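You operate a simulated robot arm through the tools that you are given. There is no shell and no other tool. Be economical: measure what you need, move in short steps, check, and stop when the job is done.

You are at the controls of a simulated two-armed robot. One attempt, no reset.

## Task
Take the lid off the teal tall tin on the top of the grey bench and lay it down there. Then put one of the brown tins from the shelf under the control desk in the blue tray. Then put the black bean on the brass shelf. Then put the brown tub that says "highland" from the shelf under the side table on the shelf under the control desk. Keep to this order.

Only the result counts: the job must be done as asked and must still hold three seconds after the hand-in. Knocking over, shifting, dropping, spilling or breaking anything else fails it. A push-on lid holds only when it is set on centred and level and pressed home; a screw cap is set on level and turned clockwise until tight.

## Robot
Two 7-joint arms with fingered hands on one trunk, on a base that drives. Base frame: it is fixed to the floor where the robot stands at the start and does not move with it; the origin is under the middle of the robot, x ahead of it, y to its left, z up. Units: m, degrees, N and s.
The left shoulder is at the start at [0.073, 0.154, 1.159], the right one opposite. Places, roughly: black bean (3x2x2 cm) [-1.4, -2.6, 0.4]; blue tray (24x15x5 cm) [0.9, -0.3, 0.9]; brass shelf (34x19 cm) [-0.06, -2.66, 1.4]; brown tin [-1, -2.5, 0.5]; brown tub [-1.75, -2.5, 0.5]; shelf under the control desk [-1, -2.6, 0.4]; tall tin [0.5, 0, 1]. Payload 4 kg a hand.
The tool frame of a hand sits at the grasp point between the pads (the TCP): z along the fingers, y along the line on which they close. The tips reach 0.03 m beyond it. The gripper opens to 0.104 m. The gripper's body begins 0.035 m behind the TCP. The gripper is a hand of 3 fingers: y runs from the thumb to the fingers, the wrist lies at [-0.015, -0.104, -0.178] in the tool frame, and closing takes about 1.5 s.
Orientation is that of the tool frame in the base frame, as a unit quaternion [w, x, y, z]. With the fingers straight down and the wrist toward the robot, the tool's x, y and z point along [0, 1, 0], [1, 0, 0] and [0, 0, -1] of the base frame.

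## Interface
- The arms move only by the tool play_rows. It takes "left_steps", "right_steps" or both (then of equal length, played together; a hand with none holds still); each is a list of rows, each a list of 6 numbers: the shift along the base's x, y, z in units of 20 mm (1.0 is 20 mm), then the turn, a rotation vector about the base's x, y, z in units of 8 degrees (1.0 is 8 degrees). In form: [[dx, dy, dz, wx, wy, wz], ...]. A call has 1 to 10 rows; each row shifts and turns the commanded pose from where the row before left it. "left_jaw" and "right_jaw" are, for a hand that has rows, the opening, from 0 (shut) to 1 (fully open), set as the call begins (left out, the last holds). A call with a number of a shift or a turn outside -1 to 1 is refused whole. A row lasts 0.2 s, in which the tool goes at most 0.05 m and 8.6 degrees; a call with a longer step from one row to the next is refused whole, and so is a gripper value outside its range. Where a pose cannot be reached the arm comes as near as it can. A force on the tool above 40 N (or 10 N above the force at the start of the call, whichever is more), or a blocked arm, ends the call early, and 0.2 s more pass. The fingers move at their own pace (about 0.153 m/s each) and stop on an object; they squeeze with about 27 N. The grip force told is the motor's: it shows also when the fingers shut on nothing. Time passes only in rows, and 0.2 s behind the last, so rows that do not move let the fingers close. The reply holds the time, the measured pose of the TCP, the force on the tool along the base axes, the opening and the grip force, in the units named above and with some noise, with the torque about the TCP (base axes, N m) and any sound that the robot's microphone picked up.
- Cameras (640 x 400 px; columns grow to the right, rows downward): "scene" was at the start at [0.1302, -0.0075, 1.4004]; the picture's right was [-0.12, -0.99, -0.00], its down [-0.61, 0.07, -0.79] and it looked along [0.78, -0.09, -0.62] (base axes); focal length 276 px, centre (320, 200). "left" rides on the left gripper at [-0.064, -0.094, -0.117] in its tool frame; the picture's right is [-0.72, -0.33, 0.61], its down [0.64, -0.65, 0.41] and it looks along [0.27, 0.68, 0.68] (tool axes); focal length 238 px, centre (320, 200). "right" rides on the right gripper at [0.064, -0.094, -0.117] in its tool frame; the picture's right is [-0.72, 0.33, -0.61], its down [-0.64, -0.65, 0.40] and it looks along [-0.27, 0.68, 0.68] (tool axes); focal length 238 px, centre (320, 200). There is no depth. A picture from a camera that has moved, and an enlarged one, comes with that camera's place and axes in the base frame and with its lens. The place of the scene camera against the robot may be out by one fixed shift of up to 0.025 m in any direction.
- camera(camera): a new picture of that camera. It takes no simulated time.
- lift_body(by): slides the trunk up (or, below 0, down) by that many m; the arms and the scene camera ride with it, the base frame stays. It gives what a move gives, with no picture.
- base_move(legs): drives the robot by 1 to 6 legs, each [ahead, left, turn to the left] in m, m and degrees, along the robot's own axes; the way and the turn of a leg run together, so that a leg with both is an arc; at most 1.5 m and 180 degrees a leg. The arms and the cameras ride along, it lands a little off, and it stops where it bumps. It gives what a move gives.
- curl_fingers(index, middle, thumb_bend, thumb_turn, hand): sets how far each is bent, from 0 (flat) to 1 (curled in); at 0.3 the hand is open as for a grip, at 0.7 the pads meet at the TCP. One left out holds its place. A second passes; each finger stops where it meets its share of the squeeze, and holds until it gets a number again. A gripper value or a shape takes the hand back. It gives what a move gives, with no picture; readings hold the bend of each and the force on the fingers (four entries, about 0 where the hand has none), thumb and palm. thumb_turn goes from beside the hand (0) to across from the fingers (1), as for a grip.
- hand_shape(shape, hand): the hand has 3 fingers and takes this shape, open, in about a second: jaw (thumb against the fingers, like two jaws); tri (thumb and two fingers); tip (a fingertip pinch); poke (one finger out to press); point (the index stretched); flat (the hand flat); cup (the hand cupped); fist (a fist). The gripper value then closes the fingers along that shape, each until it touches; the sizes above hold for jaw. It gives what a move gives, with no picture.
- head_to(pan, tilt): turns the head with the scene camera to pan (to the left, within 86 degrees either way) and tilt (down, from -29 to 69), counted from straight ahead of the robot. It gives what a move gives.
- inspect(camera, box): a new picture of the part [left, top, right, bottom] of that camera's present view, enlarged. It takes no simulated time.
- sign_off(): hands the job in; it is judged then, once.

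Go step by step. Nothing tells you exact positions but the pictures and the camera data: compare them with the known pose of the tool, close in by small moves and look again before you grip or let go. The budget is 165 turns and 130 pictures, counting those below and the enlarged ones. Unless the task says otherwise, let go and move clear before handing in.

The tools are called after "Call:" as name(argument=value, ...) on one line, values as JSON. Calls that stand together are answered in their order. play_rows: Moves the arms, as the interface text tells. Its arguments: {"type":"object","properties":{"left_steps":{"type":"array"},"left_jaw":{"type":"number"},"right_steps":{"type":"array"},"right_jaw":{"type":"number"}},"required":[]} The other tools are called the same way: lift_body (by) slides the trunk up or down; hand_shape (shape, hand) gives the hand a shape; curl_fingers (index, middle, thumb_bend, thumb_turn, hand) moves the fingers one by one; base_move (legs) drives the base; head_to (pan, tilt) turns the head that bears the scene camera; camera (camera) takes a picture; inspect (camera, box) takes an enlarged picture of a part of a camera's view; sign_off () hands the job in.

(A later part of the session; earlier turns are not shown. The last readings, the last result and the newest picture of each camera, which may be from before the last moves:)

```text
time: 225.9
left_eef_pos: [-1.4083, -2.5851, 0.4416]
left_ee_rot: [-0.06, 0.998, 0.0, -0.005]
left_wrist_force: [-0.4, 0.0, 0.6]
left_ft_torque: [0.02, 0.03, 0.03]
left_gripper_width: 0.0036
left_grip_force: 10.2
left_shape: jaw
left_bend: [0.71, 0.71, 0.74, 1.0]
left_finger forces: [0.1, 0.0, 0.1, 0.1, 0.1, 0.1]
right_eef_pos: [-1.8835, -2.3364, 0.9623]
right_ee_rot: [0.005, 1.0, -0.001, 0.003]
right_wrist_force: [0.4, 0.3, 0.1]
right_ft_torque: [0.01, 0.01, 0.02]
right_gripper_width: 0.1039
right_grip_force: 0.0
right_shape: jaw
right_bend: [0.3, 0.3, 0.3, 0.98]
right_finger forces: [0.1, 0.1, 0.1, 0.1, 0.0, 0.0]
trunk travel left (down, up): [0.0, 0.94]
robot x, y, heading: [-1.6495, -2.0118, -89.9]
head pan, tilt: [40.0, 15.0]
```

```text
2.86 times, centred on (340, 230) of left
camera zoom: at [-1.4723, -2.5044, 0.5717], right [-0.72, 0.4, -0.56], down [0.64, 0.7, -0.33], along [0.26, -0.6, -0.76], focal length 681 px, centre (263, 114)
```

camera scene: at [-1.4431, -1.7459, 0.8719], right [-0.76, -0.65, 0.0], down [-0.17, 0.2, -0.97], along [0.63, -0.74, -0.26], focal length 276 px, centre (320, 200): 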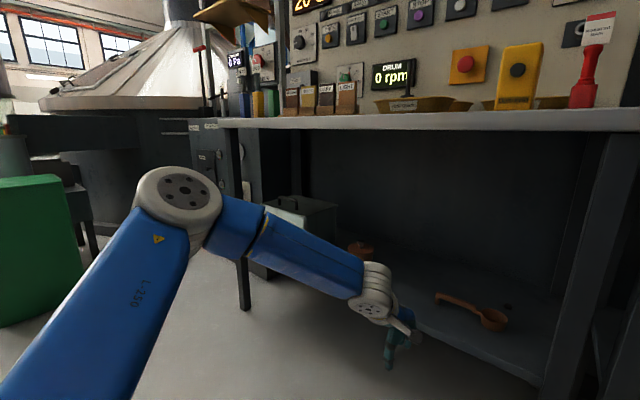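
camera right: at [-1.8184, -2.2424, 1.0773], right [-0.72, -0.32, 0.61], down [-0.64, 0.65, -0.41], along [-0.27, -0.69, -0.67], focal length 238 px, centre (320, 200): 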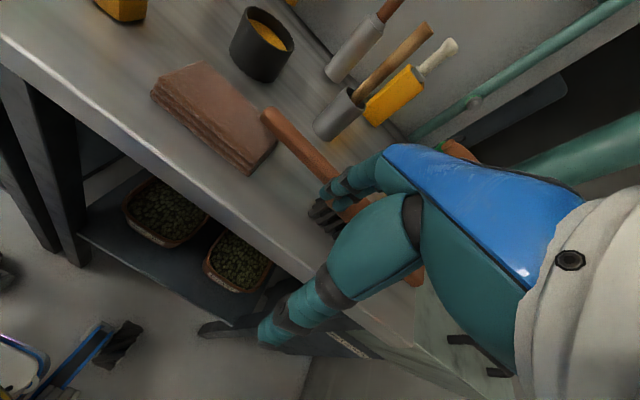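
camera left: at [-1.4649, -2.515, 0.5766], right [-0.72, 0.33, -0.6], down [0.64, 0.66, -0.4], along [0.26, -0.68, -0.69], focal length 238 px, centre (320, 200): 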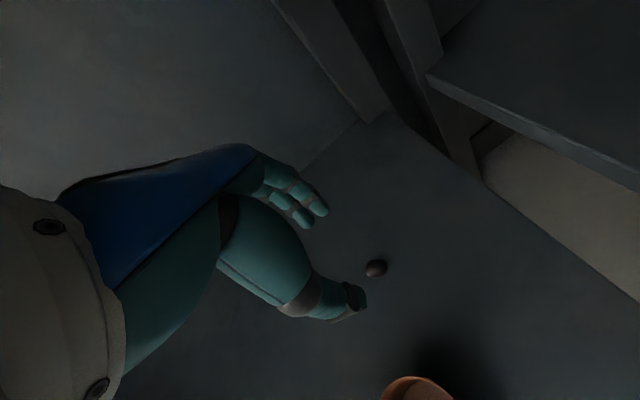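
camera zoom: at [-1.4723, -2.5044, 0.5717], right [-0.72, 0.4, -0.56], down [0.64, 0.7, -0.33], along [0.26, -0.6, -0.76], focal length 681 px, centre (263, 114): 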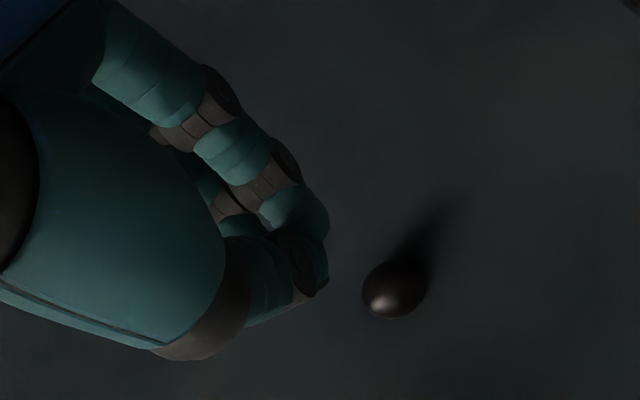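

It slipped: the tips were too high on the bean, which now lies at [−1.410, −2.579]. I'll try again lower, until the tips touch the shelf.

Call:
play_rows(left_steps=[[-0.1, 0.25, 0, 0, 0, 0], [0, 0, 0, 0, 0, 0], [0, 0, 0, 0, 0, 0], [0, 0, 0, 0, 0, 0], [0, 0, -0.7, 0, 0, 0], [0, 0, -0.7, 0, 0, 0], [0, 0, -0.7, 0, 0, 0], [0, 0, -0.4, 0, 0, 0], [0, 0, 0, 0, 0, 0]], left_jaw=0.5)

Call:
play_rows(left_steps=[[0, 0, -0.2, 0, 0, 0], [0, 0, -0.2, 0, 0, 0], [0, 0, 0, 0, 0, 0]])

Call:
inspect(camera="left", box=[220, 140, 460, 340])

```text
time: 227.9
left_eef_pos: [-1.4114, -2.5784, 0.3925]
left_ee_rot: [-0.06, 0.998, 0.0, -0.004]
left_wrist_force: [-0.3, -0.6, 0.4]
left_ft_torque: [-0.01, -0.02, 0.02]
left_gripper_width: 0.0518
left_grip_force: 0.1
left_shape: jaw
left_bend: [0.74, 0.45, 0.7, 1.0]
left_finger forces: [0.0, 0.0, 0.1, 0.1, 0.1, 0.0]
right_eef_pos: [-1.8823, -2.337, 0.9626]
right_ee_rot: [0.005, 1.0, -0.002, 0.003]
right_wrist_force: [-0.5, 0.4, 0.3]
right_ft_torque: [-0.02, 0.01, 0.0]
right_gripper_width: 0.1037
right_grip_force: 0.2
right_shape: jaw
right_bend: [0.3, 0.3, 0.3, 0.98]
right_finger forces: [0.0, 0.0, 0.0, 0.0, 0.0, 0.1]
trunk travel left (down, up): [0.0, 0.94]
robot x, y, heading: [-1.6475, -2.0131, -90.0]
head pan, tilt: [40.0, 15.0]
```

```text
time: 228.7
left_eef_pos: [-1.4122, -2.5795, 0.3892]
left_ee_rot: [-0.055, 0.998, -0.001, -0.005]
left_wrist_force: [1.2, -1.8, 19.3]
left_ft_torque: [-0.62, 0.1, 0.01]
left_gripper_width: 0.0514
left_grip_force: 0.0
left_shape: jaw
left_bend: [0.75, 0.44, 0.7, 1.0]
left_finger forces: [14.4, 4.1, 0.1, 0.0, 0.1, 0.1]
right_eef_pos: [-1.8829, -2.3345, 0.963]
right_ee_rot: [0.007, 1.0, -0.002, 0.003]
right_wrist_force: [-0.5, -0.6, -0.5]
right_ft_torque: [0.03, 0.0, -0.01]
right_gripper_width: 0.1037
right_grip_force: 0.0
right_shape: jaw
right_bend: [0.3, 0.3, 0.3, 0.98]
right_finger forces: [0.0, 0.0, 0.0, 0.1, 0.0, 0.0]
trunk travel left (down, up): [0.0, 0.94]
robot x, y, heading: [-1.6486, -2.012, -89.9]
head pan, tilt: [40.0, 15.0]
```

```text
2.00 times, centred on (340, 240) of left
camera zoom: at [-1.4744, -2.4984, 0.5174], right [-0.73, 0.39, -0.56], down [0.64, 0.69, -0.34], along [0.26, -0.6, -0.75], focal length 477 px, centre (280, 120)
```

zoom: 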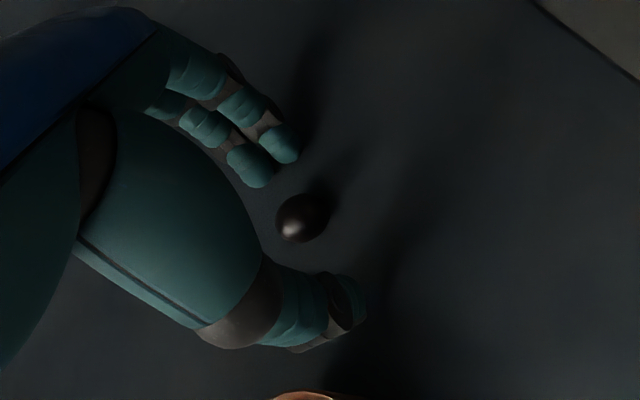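

The fingers touch the shelf but the tilt leaves the thumb high. I'll level the hand and then close.

Call:
play_rows(left_steps=[[0, 0, 0.15, -0.45, 0, 0], [0, 0, 0, -0.4, 0, 0], [0, 0, -0.1, 0, 0, 0], [0, 0, 0, 0, 0, 0]])

Call:
play_rows(left_steps=[[0, 0, -0.15, 0, 0, 0], [0, 0, 0, 0, 0, 0]])

```text
time: 229.7
left_eef_pos: [-1.4107, -2.5779, 0.3859]
left_ee_rot: [-0.001, 1.0, 0.001, -0.004]
left_wrist_force: [0.5, 2.3, 6.9]
left_ft_torque: [0.02, 0.01, -0.04]
left_gripper_width: 0.0512
left_grip_force: 0.0
left_shape: jaw
left_bend: [0.74, 0.45, 0.69, 1.0]
left_finger forces: [3.4, 1.6, 0.0, 0.0, 2.2, 0.0]
right_eef_pos: [-1.8826, -2.3365, 0.9629]
right_ee_rot: [0.005, 1.0, -0.002, 0.002]
right_wrist_force: [-0.6, 0.3, 0.6]
right_ft_torque: [-0.02, -0.04, 0.02]
right_gripper_width: 0.1038
right_grip_force: 0.0
right_shape: jaw
right_bend: [0.3, 0.3, 0.3, 0.98]
right_finger forces: [0.0, 0.0, 0.0, 0.0, 0.0, 0.1]
trunk travel left (down, up): [0.0, 0.94]
robot x, y, heading: [-1.6437, -2.0145, -90.0]
head pan, tilt: [40.0, 15.0]
```

```text
time: 230.3
left_eef_pos: [-1.4128, -2.5802, 0.3857]
left_ee_rot: [0.002, 1.0, -0.001, -0.004]
left_wrist_force: [2.4, 1.3, 21.7]
left_ft_torque: [0.42, 0.03, 0.03]
left_gripper_width: 0.052
left_grip_force: 0.0
left_shape: jaw
left_bend: [0.74, 0.45, 0.69, 1.0]
left_finger forces: [4.5, 2.4, 0.0, 0.0, 14.9, 0.0]
right_eef_pos: [-1.8835, -2.3349, 0.9629]
right_ee_rot: [0.006, 1.0, -0.002, 0.004]
right_wrist_force: [-0.6, 0.3, 0.1]
right_ft_torque: [-0.02, 0.0, 0.0]
right_gripper_width: 0.1038
right_grip_force: 0.2
right_shape: jaw
right_bend: [0.3, 0.3, 0.3, 0.98]
right_finger forces: [0.0, 0.1, 0.0, 0.0, 0.0, 0.0]
trunk travel left (down, up): [0.0, 0.94]
robot x, y, heading: [-1.6464, -2.0094, -89.9]
head pan, tilt: [40.0, 15.0]
```

All the tips touch the shelf. I'll ease off slightly and close.

Call:
play_rows(left_steps=[[0, 0, 0.15, 0, 0, 0], [0, 0, 0, 0, 0, 0]])

Call:
play_rows(left_steps=[[0, 0, 0, 0, 0, 0], [0, 0, 0, 0, 0, 0], [0, 0, 0, 0, 0, 0], [0, 0, 0, 0, 0, 0], [0, 0, 0, 0, 0, 0], [0, 0, 0, 0, 0, 0], [0, 0, 0, 0, 0, 0]], left_jaw=0)

Call:
play_rows(left_steps=[[0, 0, 0.2, 0, 0, 0], [0, 0, 0.3, 0, 0, 0], [0, 0, 0.5, 0, 0, 0], [0, 0, 0.5, 0, 0, 0], [0, 0, 0, 0, 0, 0]])

Call:
inspect(camera="left", box=[260, 160, 420, 300])

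```text
time: 230.9
left_eef_pos: [-1.4109, -2.5798, 0.3858]
left_ee_rot: [-0.001, 1.0, 0.0, -0.004]
left_wrist_force: [-0.3, 0.5, 9.6]
left_ft_torque: [-0.23, 0.03, -0.02]
left_gripper_width: 0.052
left_grip_force: 0.2
left_shape: jaw
left_bend: [0.74, 0.44, 0.69, 1.0]
left_finger forces: [5.5, 3.4, 0.1, 0.0, 1.3, 0.1]
right_eef_pos: [-1.8829, -2.3357, 0.9619]
right_ee_rot: [0.005, 1.0, -0.002, 0.003]
right_wrist_force: [-0.1, 0.0, -0.7]
right_ft_torque: [0.02, -0.01, 0.01]
right_gripper_width: 0.1036
right_grip_force: 0.1
right_shape: jaw
right_bend: [0.3, 0.3, 0.3, 0.98]
right_finger forces: [0.0, 0.1, 0.0, 0.1, 0.0, 0.0]
trunk travel left (down, up): [0.0, 0.94]
robot x, y, heading: [-1.6445, -2.0144, -89.7]
head pan, tilt: [40.0, 15.0]
```

```text
time: 232.5
left_eef_pos: [-1.4117, -2.579, 0.3851]
left_ee_rot: [-0.001, 1.0, 0.0, -0.003]
left_wrist_force: [0.1, 0.0, 1.3]
left_ft_torque: [-0.02, -0.01, 0.01]
left_gripper_width: 0.0157
left_grip_force: 10.0
left_shape: jaw
left_bend: [0.73, 0.61, 0.78, 1.0]
left_finger forces: [0.6, 3.6, 0.0, 0.1, 3.3, 0.0]
right_eef_pos: [-1.8822, -2.3369, 0.9629]
right_ee_rot: [0.005, 1.0, -0.001, 0.003]
right_wrist_force: [0.0, -0.2, -0.1]
right_ft_torque: [0.02, 0.01, -0.01]
right_gripper_width: 0.1037
right_grip_force: 0.0
right_shape: jaw
right_bend: [0.3, 0.3, 0.3, 0.98]
right_finger forces: [0.0, 0.1, 0.1, 0.1, 0.0, 0.0]
trunk travel left (down, up): [0.0, 0.94]
robot x, y, heading: [-1.648, -2.0121, -89.8]
head pan, tilt: [40.0, 15.0]
```

```text
time: 233.7
left_eef_pos: [-1.4111, -2.579, 0.4146]
left_ee_rot: [-0.001, 1.0, -0.001, -0.004]
left_wrist_force: [0.0, 0.2, 0.0]
left_ft_torque: [0.02, 0.04, 0.02]
left_gripper_width: 0.0152
left_grip_force: 9.6
left_shape: jaw
left_bend: [0.73, 0.61, 0.78, 1.0]
left_finger forces: [0.4, 2.3, 0.0, 0.0, 2.9, 0.1]
right_eef_pos: [-1.8833, -2.336, 0.9619]
right_ee_rot: [0.005, 1.0, -0.002, 0.003]
right_wrist_force: [0.4, 0.4, 0.4]
right_ft_torque: [-0.02, 0.0, 0.02]
right_gripper_width: 0.1038
right_grip_force: 0.1
right_shape: jaw
right_bend: [0.3, 0.3, 0.3, 0.98]
right_finger forces: [0.1, 0.0, 0.0, 0.0, 0.0, 0.1]
trunk travel left (down, up): [0.0, 0.94]
robot x, y, heading: [-1.6475, -2.0115, -89.9]
head pan, tilt: [40.0, 15.0]
```

```text
2.86 times, centred on (340, 230) of left
camera zoom: at [-1.4747, -2.4851, 0.5334], right [-0.72, 0.33, -0.61], down [0.64, 0.65, -0.41], along [0.26, -0.68, -0.68], focal length 681 px, centre (263, 114)
```

zoom: 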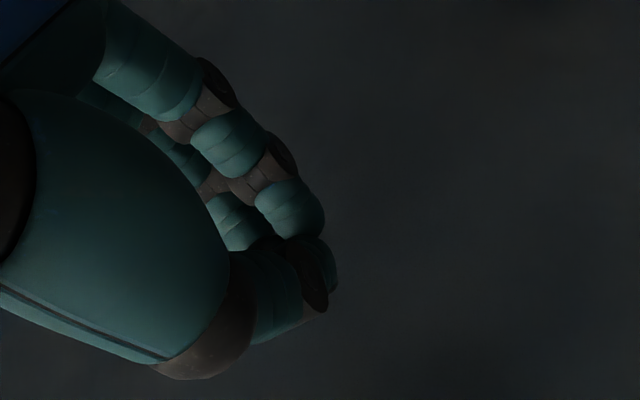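

The bean is held. I'll raise everything slightly so nothing drags, then back straight out.

Call:
lift_body(by=0.03)

Call:
play_rows(left_steps=[[0, 0, 0.5, 0, 0, 0], [0, 0, 0.7, 0, 0, 0], [0, 0, 0, 0, 0, 0]])

Call:
base_move(legs=[[-0.5, 0, 0]])

Call:
head_to(pan=0, tilt=20)

Call:
camera(camera="scene")

```text
time: 234.4
left_eef_pos: [-1.4115, -2.58, 0.4434]
left_ee_rot: [-0.001, 1.0, 0.0, -0.005]
left_wrist_force: [0.5, -0.1, -0.1]
left_ft_torque: [0.02, 0.02, -0.02]
left_gripper_width: 0.0151
left_grip_force: 9.5
left_shape: jaw
left_bend: [0.73, 0.61, 0.78, 1.0]
left_finger forces: [0.4, 2.3, 0.0, 0.0, 2.8, 0.0]
right_eef_pos: [-1.8829, -2.3388, 0.9916]
right_ee_rot: [0.006, 1.0, -0.002, 0.003]
right_wrist_force: [-0.7, 0.2, -0.2]
right_ft_torque: [0.05, 0.04, -0.02]
right_gripper_width: 0.1037
right_grip_force: 0.0
right_shape: jaw
right_bend: [0.3, 0.3, 0.3, 0.98]
right_finger forces: [0.1, 0.0, 0.0, 0.0, 0.0, 0.0]
trunk travel left (down, up): [-0.03, 0.91]
robot x, y, heading: [-1.6462, -2.0072, -89.9]
head pan, tilt: [40.0, 15.0]
```

```text
time: 235.2
left_eef_pos: [-1.4125, -2.5797, 0.4685]
left_ee_rot: [-0.001, 1.0, 0.0, -0.005]
left_wrist_force: [-0.4, 0.9, 0.3]
left_ft_torque: [-0.01, -0.02, 0.01]
left_gripper_width: 0.0152
left_grip_force: 10.0
left_shape: jaw
left_bend: [0.73, 0.61, 0.78, 1.0]
left_finger forces: [0.0, 2.3, 0.0, 0.0, 2.7, 0.0]
right_eef_pos: [-1.8837, -2.3358, 0.9924]
right_ee_rot: [0.006, 1.0, -0.002, 0.002]
right_wrist_force: [0.0, 0.5, -0.2]
right_ft_torque: [0.0, 0.01, 0.0]
right_gripper_width: 0.1039
right_grip_force: 0.0
right_shape: jaw
right_bend: [0.3, 0.3, 0.3, 0.98]
right_finger forces: [0.0, 0.1, 0.1, 0.0, 0.0, 0.1]
trunk travel left (down, up): [-0.03, 0.91]
robot x, y, heading: [-1.6463, -2.013, -89.7]
head pan, tilt: [40.0, 15.0]
```

```text
time: 238.2
left_eef_pos: [-1.4112, -2.0679, 0.4684]
left_ee_rot: [-0.001, 1.0, 0.004, -0.004]
left_wrist_force: [-0.6, 0.0, -0.3]
left_ft_torque: [-0.01, 0.02, -0.02]
left_gripper_width: 0.0155
left_grip_force: 9.8
left_shape: jaw
left_bend: [0.73, 0.61, 0.78, 1.0]
left_finger forces: [0.0, 2.3, 0.1, 0.0, 2.7, 0.0]
right_eef_pos: [-1.8829, -1.8281, 0.992]
right_ee_rot: [0.005, 1.0, 0.001, 0.003]
right_wrist_force: [0.5, 0.1, 0.4]
right_ft_torque: [-0.03, -0.01, -0.02]
right_gripper_width: 0.1036
right_grip_force: 0.1
right_shape: jaw
right_bend: [0.3, 0.3, 0.3, 0.98]
right_finger forces: [0.0, 0.0, 0.0, 0.0, 0.1, 0.0]
trunk travel left (down, up): [-0.03, 0.91]
robot x, y, heading: [-1.6488, -1.5025, -89.6]
head pan, tilt: [40.0, 15.0]
```

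```text
time: 239.3
left_eef_pos: [-1.411, -2.0677, 0.4687]
left_ee_rot: [-0.001, 1.0, 0.004, -0.005]
left_wrist_force: [0.0, 0.0, 0.2]
left_ft_torque: [0.0, -0.04, 0.02]
left_gripper_width: 0.0152
left_grip_force: 10.0
left_shape: jaw
left_bend: [0.73, 0.61, 0.78, 1.0]
left_finger forces: [0.1, 2.3, 0.1, 0.1, 2.8, 0.0]
right_eef_pos: [-1.8838, -1.8283, 0.9925]
right_ee_rot: [0.005, 1.0, 0.001, 0.003]
right_wrist_force: [-0.2, -0.1, 0.4]
right_ft_torque: [-0.01, 0.0, -0.02]
right_gripper_width: 0.1037
right_grip_force: 0.1
right_shape: jaw
right_bend: [0.3, 0.3, 0.3, 0.98]
right_finger forces: [0.0, 0.1, 0.1, 0.0, 0.1, 0.0]
trunk travel left (down, up): [-0.03, 0.91]
robot x, y, heading: [-1.6532, -1.5045, -89.7]
head pan, tilt: [0.0, 20.0]
```

```text
30 pictures are left
camera scene: at [-1.6573, -1.644, 0.8838], right [-1.0, -0.01, 0.0], down [0.0, 0.34, -0.94], along [0.01, -0.94, -0.34], focal length 276 px, centre (320, 200)
```

scene: 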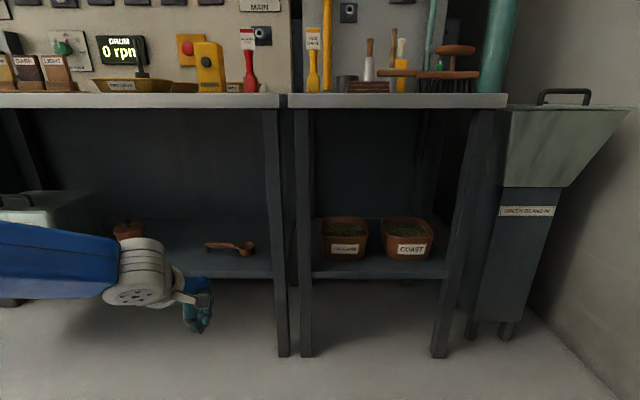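

Bean secured and nothing disturbed. Next I'll raise the trunk and drive left to stand in front of the brass shelf.

Call:
lift_body(by=0.4)

Call:
lift_body(by=0.4)

Call:
base_move(legs=[[0, 1.37, 0]])

Call:
head_to(pan=10, tilt=10)

Call:
camera(camera="scene")

```text
time: 243.1
left_eef_pos: [-1.4115, -2.0686, 0.8692]
left_ee_rot: [-0.001, 1.0, 0.003, -0.004]
left_wrist_force: [-0.2, 0.3, 0.1]
left_ft_torque: [-0.02, -0.02, -0.02]
left_gripper_width: 0.0156
left_grip_force: 10.2
left_shape: jaw
left_bend: [0.73, 0.61, 0.78, 1.0]
left_finger forces: [0.0, 2.3, 0.1, 0.0, 2.8, 0.1]
right_eef_pos: [-1.8835, -1.8297, 1.392]
right_ee_rot: [0.005, 1.0, 0.002, 0.002]
right_wrist_force: [-0.2, -0.6, 0.6]
right_ft_torque: [-0.01, -0.02, -0.01]
right_gripper_width: 0.1036
right_grip_force: 0.1
right_shape: jaw
right_bend: [0.3, 0.3, 0.3, 0.98]
right_finger forces: [0.0, 0.1, 0.0, 0.1, 0.0, 0.0]
trunk travel left (down, up): [-0.43, 0.51]
robot x, y, heading: [-1.649, -1.5003, -89.5]
head pan, tilt: [0.0, 20.0]
```

```text
time: 246.9
left_eef_pos: [-1.4114, -2.0685, 1.2695]
left_ee_rot: [-0.001, 1.0, 0.003, -0.004]
left_wrist_force: [0.6, 0.2, 0.0]
left_ft_torque: [0.0, -0.02, 0.05]
left_gripper_width: 0.0153
left_grip_force: 10.3
left_shape: jaw
left_bend: [0.73, 0.61, 0.78, 1.0]
left_finger forces: [0.0, 2.3, 0.1, 0.0, 2.7, 0.1]
right_eef_pos: [-1.8829, -1.829, 1.7919]
right_ee_rot: [0.005, 1.0, 0.002, 0.003]
right_wrist_force: [0.4, 0.1, 0.6]
right_ft_torque: [-0.02, 0.0, 0.01]
right_gripper_width: 0.1036
right_grip_force: 0.0
right_shape: jaw
right_bend: [0.3, 0.3, 0.3, 0.98]
right_finger forces: [0.0, 0.0, 0.0, 0.0, 0.0, 0.1]
trunk travel left (down, up): [-0.83, 0.11]
robot x, y, heading: [-1.6508, -1.503, -89.4]
head pan, tilt: [0.0, 20.0]
```

```text
time: 253.8
left_eef_pos: [-0.0245, -2.0398, 1.2687]
left_ee_rot: [-0.001, 1.0, 0.014, -0.003]
left_wrist_force: [-0.1, -0.2, -0.2]
left_ft_torque: [-0.02, -0.03, 0.04]
left_gripper_width: 0.0155
left_grip_force: 10.3
left_shape: jaw
left_bend: [0.73, 0.61, 0.78, 1.0]
left_finger forces: [0.0, 2.4, 0.0, 0.0, 2.8, 0.0]
right_eef_pos: [-0.5013, -1.8079, 1.7926]
right_ee_rot: [0.006, 1.0, 0.01, 0.003]
right_wrist_force: [-0.1, 0.6, -0.1]
right_ft_torque: [-0.01, 0.0, -0.03]
right_gripper_width: 0.1037
right_grip_force: 0.2
right_shape: jaw
right_bend: [0.3, 0.3, 0.3, 0.98]
right_finger forces: [0.0, 0.0, 0.0, 0.0, 0.0, 0.0]
trunk travel left (down, up): [-0.83, 0.11]
robot x, y, heading: [-0.2697, -1.4782, -88.3]
head pan, tilt: [0.0, 20.0]
```

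```text
time: 254.6
left_eef_pos: [-0.0213, -2.0387, 1.2682]
left_ee_rot: [0.0, 1.0, 0.013, -0.005]
left_wrist_force: [-0.4, -0.5, 0.8]
left_ft_torque: [0.04, 0.01, 0.0]
left_gripper_width: 0.0153
left_grip_force: 10.5
left_shape: jaw
left_bend: [0.73, 0.61, 0.78, 1.0]
left_finger forces: [0.0, 2.3, 0.0, 0.0, 2.8, 0.0]
right_eef_pos: [-0.498, -1.8068, 1.792]
right_ee_rot: [0.006, 1.0, 0.011, 0.002]
right_wrist_force: [-0.2, 0.0, -0.1]
right_ft_torque: [-0.03, -0.03, 0.01]
right_gripper_width: 0.1034
right_grip_force: 0.0
right_shape: jaw
right_bend: [0.3, 0.3, 0.3, 0.98]
right_finger forces: [0.0, 0.0, 0.0, 0.0, 0.0, 0.1]
trunk travel left (down, up): [-0.83, 0.11]
robot x, y, heading: [-0.2731, -1.4784, -88.3]
head pan, tilt: [10.0, 10.0]
```

```text
29 pictures are left
camera scene: at [-0.2586, -1.6174, 1.7], right [-0.98, -0.2, 0.0], down [-0.04, 0.17, -0.98], along [0.2, -0.96, -0.18], focal length 276 px, centre (320, 200)
```

scene: 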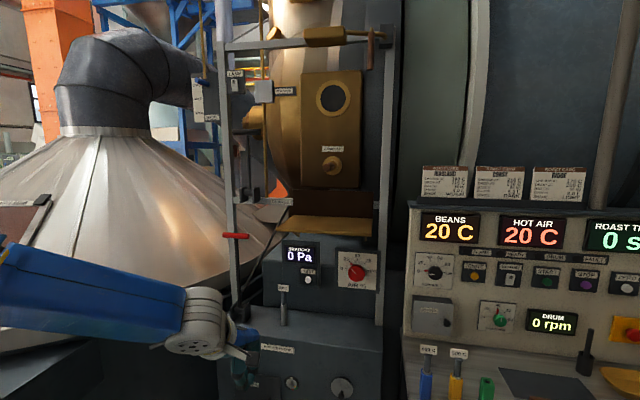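

The brass plate is visible between two posts: front edge about y −2.56, z ≈ 1.39, x −0.25…0.08. I'll raise the hand to about z 1.49, straighten up and approach part way.

Call:
lift_body(by=0.1)

Call:
play_rows(left_steps=[[0, 0, 1, 0, 0, 0], [0, 0, 1, 0, 0, 0], [0, 0, 1, 0, 0, 0], [0, 0, 1, 0, 0, 0], [0, 0, 1, 0, 0, 0], [0, 0, 1, 0, 0, 0], [0, 0, 0, 0, 0, 0]])

Call:
base_move(legs=[[0, 0, -1.7], [0.38, -0.07, 0]])

Call:
head_to(pan=20, tilt=25)

Call:
camera(camera="scene")

Call:
camera(camera="left")

```text
time: 255.9
left_eef_pos: [-0.0224, -2.0394, 1.3684]
left_ee_rot: [-0.001, 1.0, 0.012, -0.004]
left_wrist_force: [-0.5, -0.6, 0.7]
left_ft_torque: [0.01, 0.0, -0.02]
left_gripper_width: 0.0152
left_grip_force: 10.0
left_shape: jaw
left_bend: [0.73, 0.61, 0.78, 1.0]
left_finger forces: [0.0, 2.3, 0.0, 0.0, 2.8, 0.0]
right_eef_pos: [-0.499, -1.8057, 1.8913]
right_ee_rot: [0.006, 1.0, 0.011, 0.002]
right_wrist_force: [0.0, 0.1, -0.5]
right_ft_torque: [0.03, 0.0, -0.02]
right_gripper_width: 0.1038
right_grip_force: 0.1
right_shape: jaw
right_bend: [0.3, 0.3, 0.3, 0.98]
right_finger forces: [0.1, 0.0, 0.1, 0.1, 0.0, 0.1]
trunk travel left (down, up): [-0.93, 0.01]
robot x, y, heading: [-0.2723, -1.4778, -88.4]
head pan, tilt: [10.0, 10.0]
```

```text
time: 257.5
left_eef_pos: [-0.0232, -2.0387, 1.489]
left_ee_rot: [0.0, 1.0, 0.012, -0.004]
left_wrist_force: [0.7, 0.0, -0.6]
left_ft_torque: [-0.02, 0.02, 0.02]
left_gripper_width: 0.0153
left_grip_force: 10.2
left_shape: jaw
left_bend: [0.73, 0.62, 0.78, 1.0]
left_finger forces: [0.1, 1.7, 0.0, 0.0, 2.2, 0.0]
right_eef_pos: [-0.4992, -1.8058, 1.8914]
right_ee_rot: [0.006, 1.0, 0.011, 0.002]
right_wrist_force: [0.3, 0.1, 0.5]
right_ft_torque: [-0.03, -0.03, 0.01]
right_gripper_width: 0.1037
right_grip_force: 0.0
right_shape: jaw
right_bend: [0.3, 0.3, 0.3, 0.98]
right_finger forces: [0.0, 0.1, 0.1, 0.0, 0.0, 0.0]
trunk travel left (down, up): [-0.93, 0.01]
robot x, y, heading: [-0.2694, -1.4752, -88.3]
head pan, tilt: [10.0, 10.0]
```

```text
time: 260.3
left_eef_pos: [-0.1134, -2.4289, 1.4908]
left_ee_rot: [0.001, 1.0, -0.004, -0.005]
left_wrist_force: [-0.3, 0.5, 0.1]
left_ft_torque: [0.0, -0.01, 0.01]
left_gripper_width: 0.0152
left_grip_force: 9.7
left_shape: jaw
left_bend: [0.73, 0.62, 0.78, 1.0]
left_finger forces: [0.0, 1.7, 0.1, 0.1, 2.1, 0.0]
right_eef_pos: [-0.5802, -2.1796, 1.8936]
right_ee_rot: [0.007, 1.0, -0.005, 0.002]
right_wrist_force: [0.1, 0.0, -0.4]
right_ft_torque: [-0.01, -0.03, -0.03]
right_gripper_width: 0.1038
right_grip_force: 0.1
right_shape: jaw
right_bend: [0.3, 0.3, 0.3, 0.98]
right_finger forces: [0.0, 0.1, 0.0, 0.0, 0.0, 0.1]
trunk travel left (down, up): [-0.93, 0.01]
robot x, y, heading: [-0.343, -1.8667, -90.1]
head pan, tilt: [10.0, 10.0]
```

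```text
time: 261.1
left_eef_pos: [-0.1162, -2.4299, 1.4906]
left_ee_rot: [0.0, 1.0, -0.004, -0.004]
left_wrist_force: [0.4, 0.3, 0.2]
left_ft_torque: [0.01, -0.01, -0.02]
left_gripper_width: 0.0152
left_grip_force: 9.8
left_shape: jaw
left_bend: [0.73, 0.62, 0.78, 1.0]
left_finger forces: [0.1, 1.8, 0.0, 0.1, 2.1, 0.0]
right_eef_pos: [-0.5841, -2.1812, 1.8922]
right_ee_rot: [0.007, 1.0, -0.005, 0.003]
right_wrist_force: [-0.3, 0.7, -0.4]
right_ft_torque: [0.0, 0.03, -0.02]
right_gripper_width: 0.1038
right_grip_force: 0.0
right_shape: jaw
right_bend: [0.3, 0.3, 0.3, 0.98]
right_finger forces: [0.0, 0.0, 0.0, 0.0, 0.0, 0.1]
trunk travel left (down, up): [-0.93, 0.01]
robot x, y, heading: [-0.3441, -1.8638, -90.4]
head pan, tilt: [20.0, 25.0]
```

```text
28 pictures are left
camera scene: at [-0.3235, -1.9974, 1.776], right [-0.94, -0.34, 0.0], down [-0.14, 0.4, -0.91], along [0.31, -0.85, -0.42], focal length 276 px, centre (320, 200)
```

scene: 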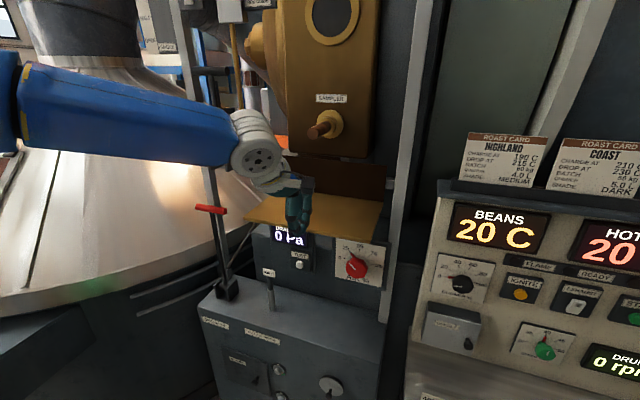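

```text
27 pictures are left
camera left: at [-0.1784, -2.335, 1.6088], right [-0.72, 0.33, -0.61], down [0.64, 0.65, -0.41], along [0.26, -0.69, -0.68], focal length 238 px, centre (320, 200)
```

left: 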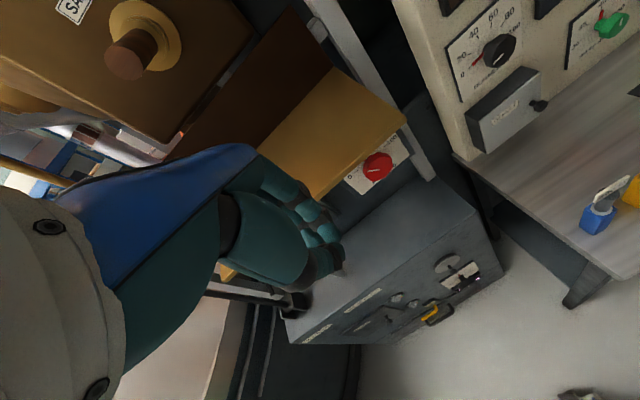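

The plate's front-right corner is at about [−0.236, −2.555], and the sampler knob is near x −0.08, z 1.62. I'll aim for [−0.16, −2.60], well right of the knob, and drive in slowly.

Call:
base_move(legs=[[0.15, -0.04, 0.3]])

Call:
camera(camera="left")

Call:
camera(camera="scene")

```text
time: 262.5
left_eef_pos: [-0.141, -2.5628, 1.4932]
left_ee_rot: [0.005, 1.0, -0.002, -0.01]
left_wrist_force: [-0.2, 0.0, 0.1]
left_ft_torque: [-0.01, -0.01, 0.0]
left_gripper_width: 0.0153
left_grip_force: 10.1
left_shape: jaw
left_bend: [0.73, 0.62, 0.78, 1.0]
left_finger forces: [0.2, 1.7, 0.1, 0.0, 2.1, 0.0]
right_eef_pos: [-0.6058, -2.3126, 1.8984]
right_ee_rot: [0.013, 1.0, -0.003, -0.001]
right_wrist_force: [0.4, 0.4, 0.6]
right_ft_torque: [-0.02, 0.01, -0.01]
right_gripper_width: 0.1037
right_grip_force: 0.2
right_shape: jaw
right_bend: [0.3, 0.3, 0.3, 0.98]
right_finger forces: [0.1, 0.0, 0.0, 0.0, 0.1, 0.0]
trunk travel left (down, up): [-0.93, 0.01]
robot x, y, heading: [-0.3823, -2.012, -89.9]
head pan, tilt: [20.0, 25.0]
```

```text
26 pictures are left
camera left: at [-0.2023, -2.4672, 1.6116], right [-0.73, 0.32, -0.6], down [0.64, 0.65, -0.42], along [0.25, -0.69, -0.68], focal length 238 px, centre (320, 200)
```

left: 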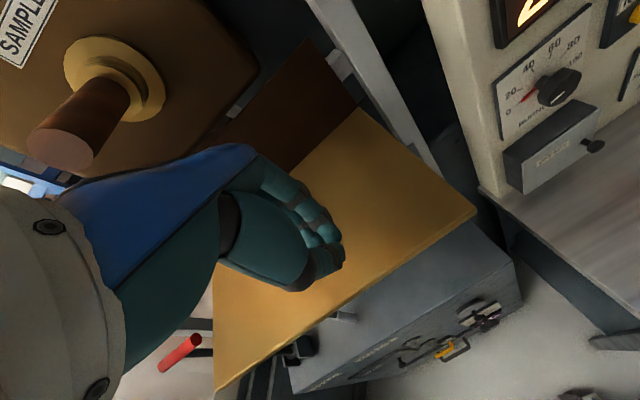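

```text
25 pictures are left
camera scene: at [-0.3474, -2.1274, 1.777], right [-0.94, -0.34, 0.01], down [-0.15, 0.39, -0.91], along [0.31, -0.86, -0.42], focal length 276 px, centre (320, 200)
```

scene: 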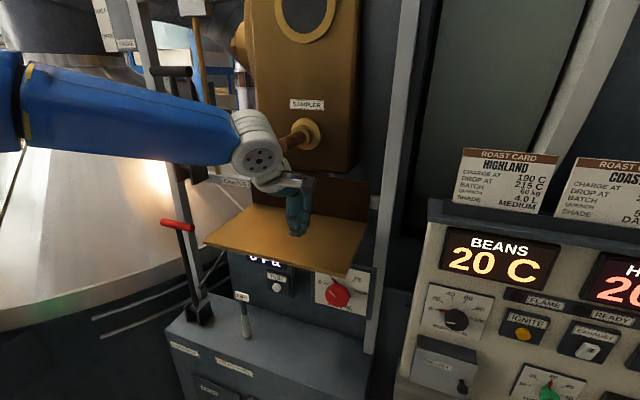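

The plate lies at z 1.38 with its front edge at y −2.564. I'll move the hand forward to y −2.605 and lower it close to the plate.

Call:
play_rows(left_steps=[[-0.2, -0.7, 0, 0, 0, 0], [0, -0.7, 0, 0, 0, 0], [0, -0.7, -0.3, 0, 0, 0], [0, 0, -0.8, 0, 0, 0], [0, 0, -0.8, 0, 0, 0], [0, 0, -0.8, 0, 0, 0], [0, 0, -0.8, 0, 0, 0], [0, 0, 0, 0, 0, 0]])

Call:
camera(camera="left")

```text
time: 264.3
left_eef_pos: [-0.1625, -2.6181, 1.4274]
left_ee_rot: [0.007, 1.0, -0.005, -0.008]
left_wrist_force: [-6.1, -0.7, 35.7]
left_ft_torque: [-0.16, 0.39, 0.05]
left_gripper_width: 0.0142
left_grip_force: 26.6
left_shape: jaw
left_bend: [0.75, 0.73, 0.81, 1.0]
left_finger forces: [40.0, 0.1, 0.1, 0.1, 0.0, 0.0]
right_eef_pos: [-0.6263, -2.3254, 1.8938]
right_ee_rot: [0.008, 1.0, -0.002, 0.004]
right_wrist_force: [0.2, 0.8, -0.6]
right_ft_torque: [0.01, 0.01, 0.02]
right_gripper_width: 0.1037
right_grip_force: 0.0
right_shape: jaw
right_bend: [0.3, 0.3, 0.3, 0.98]
right_finger forces: [0.0, 0.0, 0.0, 0.0, 0.0, 0.0]
trunk travel left (down, up): [-0.93, 0.01]
robot x, y, heading: [-0.383, -2.0082, -90.2]
head pan, tilt: [20.0, 25.0]
```

```text
24 pictures are left
camera left: at [-0.2245, -2.5205, 1.5441], right [-0.72, 0.32, -0.61], down [0.64, 0.64, -0.42], along [0.25, -0.7, -0.67], focal length 238 px, centre (320, 200)
```

left: 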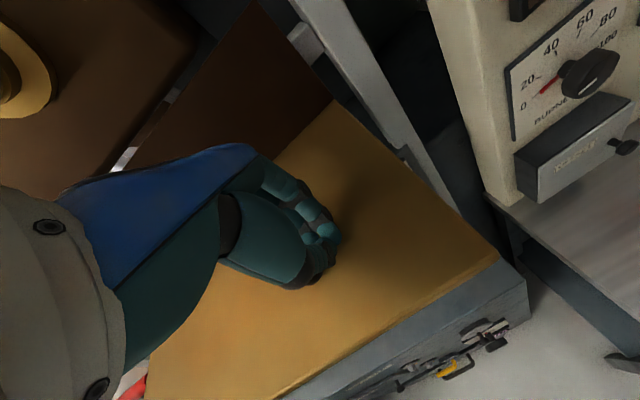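

Contact came earlier than expected, so the plate is higher. I'll rise slightly and inspect where the bean is.

Call:
play_rows(left_steps=[[0, 0, 0.4, 0, 0, 0], [0, 0, 0, 0, 0, 0]])

Call:
inspect(camera="left", box=[240, 150, 400, 310])

Call:
inspect(camera="scene", box=[200, 160, 380, 280])

```text
time: 264.9
left_eef_pos: [-0.1584, -2.6177, 1.4277]
left_ee_rot: [-0.001, 1.0, -0.003, -0.003]
left_wrist_force: [-4.6, -0.3, 12.3]
left_ft_torque: [-0.02, 0.22, 0.0]
left_gripper_width: 0.0139
left_grip_force: 27.2
left_shape: jaw
left_bend: [0.74, 0.73, 0.81, 1.0]
left_finger forces: [0.0, 0.0, 0.0, 0.0, 0.0, 0.0]
right_eef_pos: [-0.6253, -2.3279, 1.8933]
right_ee_rot: [0.008, 1.0, -0.003, 0.003]
right_wrist_force: [0.0, -0.1, -0.4]
right_ft_torque: [0.03, 0.01, -0.02]
right_gripper_width: 0.1039
right_grip_force: 0.1
right_shape: jaw
right_bend: [0.3, 0.3, 0.3, 0.98]
right_finger forces: [0.0, 0.0, 0.0, 0.0, 0.1, 0.0]
trunk travel left (down, up): [-0.93, 0.01]
robot x, y, heading: [-0.3871, -2.0101, -90.0]
head pan, tilt: [20.0, 25.0]
```

```text
2.50 times, centred on (320, 230) of left
camera zoom: at [-0.2221, -2.523, 1.5456], right [-0.72, 0.33, -0.61], down [0.64, 0.65, -0.41], along [0.26, -0.68, -0.68], focal length 596 px, centre (320, 125)
```

zoom: 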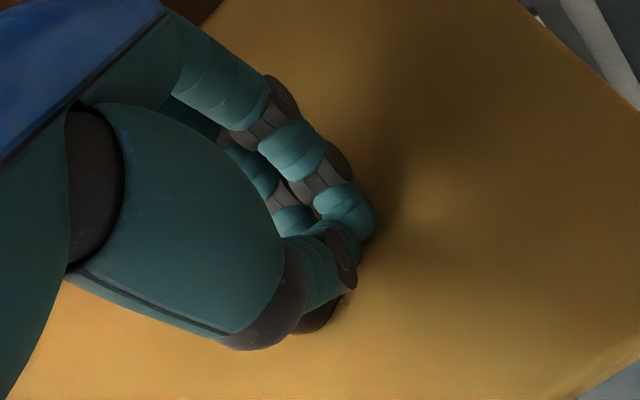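

```text
3.33 times, centred on (290, 220) of scene
camera zoom: at [-0.366, -2.1421, 1.776], right [-0.94, -0.34, 0.0], down [-0.14, 0.4, -0.91], along [0.31, -0.85, -0.42], focal length 920 px, centre (420, 133)
```

zoom: 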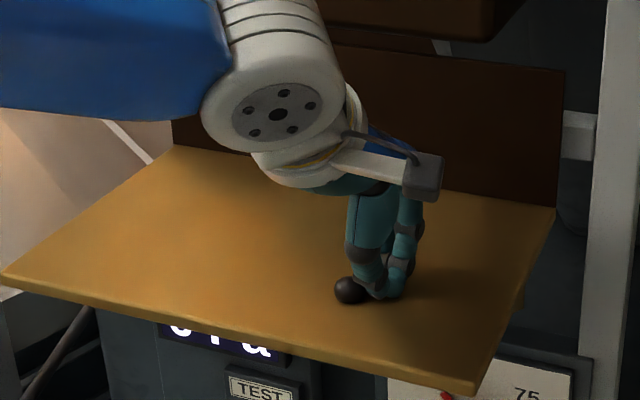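

The bean is on the plate beside the thumb, well inside the edge. I'll lift the closed hand straight up, carefully, without opening it.

Call:
play_rows(left_steps=[[0, 0, 0.25, 0, 0, 0], [0, 0, 0.25, 0, 0, 0], [0, 0, 0.3, 0, 0, 0], [0, 0, 0.3, 0, 0, 0], [0, 0, 0.3, 0, 0, 0], [0, 0, 0, 0, 0, 0]])

Call:
inspect(camera="scene", box=[200, 160, 380, 280])

```text
time: 266.3
left_eef_pos: [-0.1539, -2.6211, 1.4541]
left_ee_rot: [-0.001, 1.0, -0.002, -0.005]
left_wrist_force: [-0.2, 0.7, -0.1]
left_ft_torque: [0.02, 0.02, 0.03]
left_gripper_width: 0.0139
left_grip_force: 27.4
left_shape: jaw
left_bend: [0.74, 0.73, 0.81, 1.0]
left_finger forces: [0.1, 0.0, 0.0, 0.0, 0.0, 0.1]
right_eef_pos: [-0.621, -2.332, 1.894]
right_ee_rot: [0.007, 1.0, -0.003, 0.003]
right_wrist_force: [-0.1, -0.4, -0.9]
right_ft_torque: [0.02, 0.0, -0.02]
right_gripper_width: 0.1037
right_grip_force: 0.0
right_shape: jaw
right_bend: [0.3, 0.3, 0.3, 0.98]
right_finger forces: [0.0, 0.0, 0.1, 0.0, 0.1, 0.0]
trunk travel left (down, up): [-0.93, 0.01]
robot x, y, heading: [-0.3849, -2.0058, -89.9]
head pan, tilt: [20.0, 25.0]
```

```text
3.33 times, centred on (290, 220) of scene
camera zoom: at [-0.3608, -2.1472, 1.7756], right [-0.94, -0.34, 0.0], down [-0.14, 0.4, -0.91], along [0.31, -0.85, -0.42], focal length 920 px, centre (420, 133)
```

zoom: 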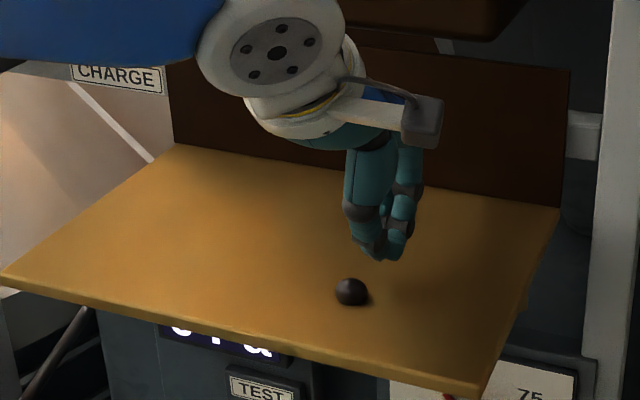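

Step three is done: the bean rests on the brass plate about 5 cm from its front edge. I'll lift clear, back away, and return toward the side table while lowering the trunk.

Call:
play_rows(left_steps=[[0, 0, 0.8, 0, 0, 0], [0, 0, 0.8, 0, 0, 0], [0, 0, 0.8, 0, 0, 0], [0, 0, 0, 0, 0, 0]])

Call:
base_move(legs=[[-0.5, 0, 0], [0, -1.34, 0]])

Call:
lift_body(by=-0.4)

Call:
lift_body(by=-0.4)

```text
time: 267.3
left_eef_pos: [-0.1561, -2.6189, 1.502]
left_ee_rot: [0.0, 1.0, -0.002, -0.005]
left_wrist_force: [0.8, -1.1, -0.3]
left_ft_torque: [0.03, 0.0, -0.02]
left_gripper_width: 0.0137
left_grip_force: 26.6
left_shape: jaw
left_bend: [0.74, 0.73, 0.81, 1.0]
left_finger forces: [0.1, 0.1, 0.0, 0.0, 0.1, 0.0]
right_eef_pos: [-0.6215, -2.3319, 1.8922]
right_ee_rot: [0.008, 1.0, -0.002, 0.002]
right_wrist_force: [-0.8, -0.2, -0.1]
right_ft_torque: [0.01, -0.02, 0.01]
right_gripper_width: 0.1038
right_grip_force: 0.1
right_shape: jaw
right_bend: [0.3, 0.3, 0.3, 0.98]
right_finger forces: [0.0, 0.0, 0.0, 0.1, 0.0, 0.0]
trunk travel left (down, up): [-0.93, 0.01]
robot x, y, heading: [-0.3831, -2.0096, -90.3]
head pan, tilt: [20.0, 25.0]
```

```text
time: 276.5
left_eef_pos: [-1.4772, -2.1249, 1.5015]
left_ee_rot: [0.0, 1.0, 0.009, -0.006]
left_wrist_force: [0.3, -0.3, 0.2]
left_ft_torque: [0.0, 0.02, 0.0]
left_gripper_width: 0.0134
left_grip_force: 27.1
left_shape: jaw
left_bend: [0.74, 0.73, 0.81, 1.0]
left_finger forces: [0.0, 0.1, 0.1, 0.0, 0.0, 0.0]
right_eef_pos: [-1.9476, -1.8474, 1.8936]
right_ee_rot: [0.007, 1.0, 0.007, 0.001]
right_wrist_force: [0.9, 0.3, -0.2]
right_ft_torque: [-0.01, 0.03, 0.0]
right_gripper_width: 0.1037
right_grip_force: 0.0
right_shape: jaw
right_bend: [0.3, 0.3, 0.3, 0.98]
right_finger forces: [0.1, 0.0, 0.1, 0.0, 0.0, 0.0]
trunk travel left (down, up): [-0.93, 0.01]
robot x, y, heading: [-1.7209, -1.5243, -89.0]
head pan, tilt: [20.0, 25.0]
```

```text
time: 280.4
left_eef_pos: [-1.4815, -2.1229, 1.1028]
left_ee_rot: [-0.001, 1.0, 0.008, -0.004]
left_wrist_force: [0.2, 0.7, -0.1]
left_ft_torque: [0.01, 0.04, -0.01]
left_gripper_width: 0.0139
left_grip_force: 27.4
left_shape: jaw
left_bend: [0.74, 0.73, 0.81, 1.0]
left_finger forces: [0.0, 0.1, 0.1, 0.0, 0.1, 0.0]
right_eef_pos: [-1.9533, -1.8448, 1.493]
right_ee_rot: [0.007, 1.0, 0.008, 0.002]
right_wrist_force: [0.4, 0.7, 0.2]
right_ft_torque: [-0.01, 0.0, -0.01]
right_gripper_width: 0.1038
right_grip_force: 0.0
right_shape: jaw
right_bend: [0.3, 0.3, 0.3, 0.98]
right_finger forces: [0.0, 0.0, 0.0, 0.0, 0.0, 0.0]
trunk travel left (down, up): [-0.53, 0.41]
robot x, y, heading: [-1.7213, -1.5239, -88.7]
head pan, tilt: [20.0, 25.0]
```

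```text
time: 284.2
left_eef_pos: [-1.4815, -2.1225, 0.703]
left_ee_rot: [0.0, 1.0, 0.01, -0.006]
left_wrist_force: [-0.9, -0.6, -0.1]
left_ft_torque: [-0.02, -0.02, 0.0]
left_gripper_width: 0.0137
left_grip_force: 26.8
left_shape: jaw
left_bend: [0.74, 0.73, 0.81, 1.0]
left_finger forces: [0.0, 0.0, 0.0, 0.0, 0.0, 0.0]
right_eef_pos: [-1.9524, -1.8445, 1.0934]
right_ee_rot: [0.007, 1.0, 0.008, 0.001]
right_wrist_force: [-0.1, 0.5, -1.1]
right_ft_torque: [0.01, -0.03, 0.01]
right_gripper_width: 0.1039
right_grip_force: 0.0
right_shape: jaw
right_bend: [0.3, 0.3, 0.3, 0.98]
right_finger forces: [0.0, 0.1, 0.0, 0.1, 0.0, 0.1]
trunk travel left (down, up): [-0.13, 0.81]
robot x, y, heading: [-1.7236, -1.5196, -89.1]
head pan, tilt: [20.0, 25.0]
```

Arms now: I'll retract the left hand in front of desk reach and bring the right hand down to the working pose, in the open. First I'll test a single-handed pinch on the tub's front wall.

Call:
lift_body(by=-0.11)

Call:
play_rows(right_steps=[[0.3, -1, -0.5, 0, 0, 0], [0.3, -1, -0.5, 0, 0, 0], [0.3, -1, -0.5, 0, 0, 0], [0.3, -1, -0.5, 0, 0, 0], [0.3, -1, -0.5, 0, 0, 0], [0.3, -1, -0.5, 0, 0, 0], [0.3, -1, -1, 0, 0, 0], [0.3, -0.5, -1, 0, 0, 0], [0, 0, -1, 0, 0, 0], [0, 0, -1, 0, 0, 0]], left_steps=[[0, 1, 0, 0, 0, 0], [0, 1, 0, 0, 0, 0], [0, 1, 0, 0, 0, 0], [0, 1, 0, 0, 0, 0], [0, 1, 0, 0, 0, 0], [0, 1, 0, 0, 0, 0], [0, 1, 0, 0, 0, 0], [0, 1, 0, 0, 0, 0], [0, 1, 0, 0, 0, 0], [0, 1, 0, 0, 0, 0]])

Call:
play_rows(right_steps=[[0, 0, -1, 0, 0, 0], [0, 0, -1, 0, 0, 0], [0, 0, -1, 0, 0, 0], [0, 0, -1, 0, 0, 0], [0, 0, -1, 0, 0, 0], [0, 0, -1, 0, 0, 0], [0, 0, -1, 0, 0, 0], [0, 0, -1, 0, 0, 0], [0, 0, -1, 0, 0, 0], [0, 0, -1, 0, 0, 0]])

```text
time: 285.6
left_eef_pos: [-1.4815, -2.1236, 0.5935]
left_ee_rot: [0.001, 1.0, 0.008, -0.005]
left_wrist_force: [0.3, -0.3, -0.1]
left_ft_torque: [0.03, -0.04, 0.01]
left_gripper_width: 0.0135
left_grip_force: 27.5
left_shape: jaw
left_bend: [0.74, 0.73, 0.81, 1.0]
left_finger forces: [0.0, 0.1, 0.0, 0.0, 0.1, 0.1]
right_eef_pos: [-1.9523, -1.8445, 0.9849]
right_ee_rot: [0.008, 1.0, 0.008, 0.002]
right_wrist_force: [0.4, 0.0, 0.7]
right_ft_torque: [-0.01, 0.05, 0.01]
right_gripper_width: 0.1038
right_grip_force: 0.1
right_shape: jaw
right_bend: [0.3, 0.3, 0.3, 0.98]
right_finger forces: [0.1, 0.0, 0.0, 0.0, 0.0, 0.0]
trunk travel left (down, up): [-0.02, 0.92]
robot x, y, heading: [-1.7207, -1.5232, -88.8]
head pan, tilt: [20.0, 25.0]
```

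```text
time: 287.8
left_eef_pos: [-1.4828, -1.9226, 0.594]
left_ee_rot: [0.001, 1.0, 0.009, -0.005]
left_wrist_force: [1.2, 1.1, 1.1]
left_ft_torque: [0.0, 0.0, -0.02]
left_gripper_width: 0.0136
left_grip_force: 27.0
left_shape: jaw
left_bend: [0.74, 0.73, 0.81, 1.0]
left_finger forces: [0.1, 0.1, 0.1, 0.0, 0.1, 0.0]
right_eef_pos: [-1.9119, -1.9847, 0.8349]
right_ee_rot: [0.007, 1.0, 0.008, 0.002]
right_wrist_force: [0.2, 0.4, 0.4]
right_ft_torque: [0.0, 0.05, 0.0]
right_gripper_width: 0.1037
right_grip_force: 0.1
right_shape: jaw
right_bend: [0.3, 0.3, 0.3, 0.98]
right_finger forces: [0.1, 0.0, 0.0, 0.1, 0.1, 0.1]
right hand out of reach, approached as far as the arm can: row 5
trunk travel left (down, up): [-0.02, 0.92]
robot x, y, heading: [-1.7227, -1.5212, -88.6]
head pan, tilt: [20.0, 25.0]
```

```text
time: 290.0
left_eef_pos: [-1.483, -1.9245, 0.5947]
left_ee_rot: [0.0, 1.0, 0.008, -0.006]
left_wrist_force: [0.8, 0.5, 0.6]
left_ft_torque: [0.01, -0.01, -0.01]
left_gripper_width: 0.0138
left_grip_force: 26.7
left_shape: jaw
left_bend: [0.74, 0.73, 0.81, 1.0]
left_finger forces: [0.1, 0.0, 0.0, 0.0, 0.0, 0.1]
right_eef_pos: [-1.9112, -1.9871, 0.6356]
right_ee_rot: [0.008, 1.0, 0.008, 0.002]
right_wrist_force: [0.9, -0.3, -0.3]
right_ft_torque: [0.0, -0.04, 0.04]
right_gripper_width: 0.104
right_grip_force: 0.1
right_shape: jaw
right_bend: [0.3, 0.3, 0.3, 0.98]
right_finger forces: [0.1, 0.0, 0.1, 0.1, 0.1, 0.1]
trunk travel left (down, up): [-0.02, 0.92]
robot x, y, heading: [-1.7218, -1.5211, -88.6]
head pan, tilt: [20.0, 25.0]
```

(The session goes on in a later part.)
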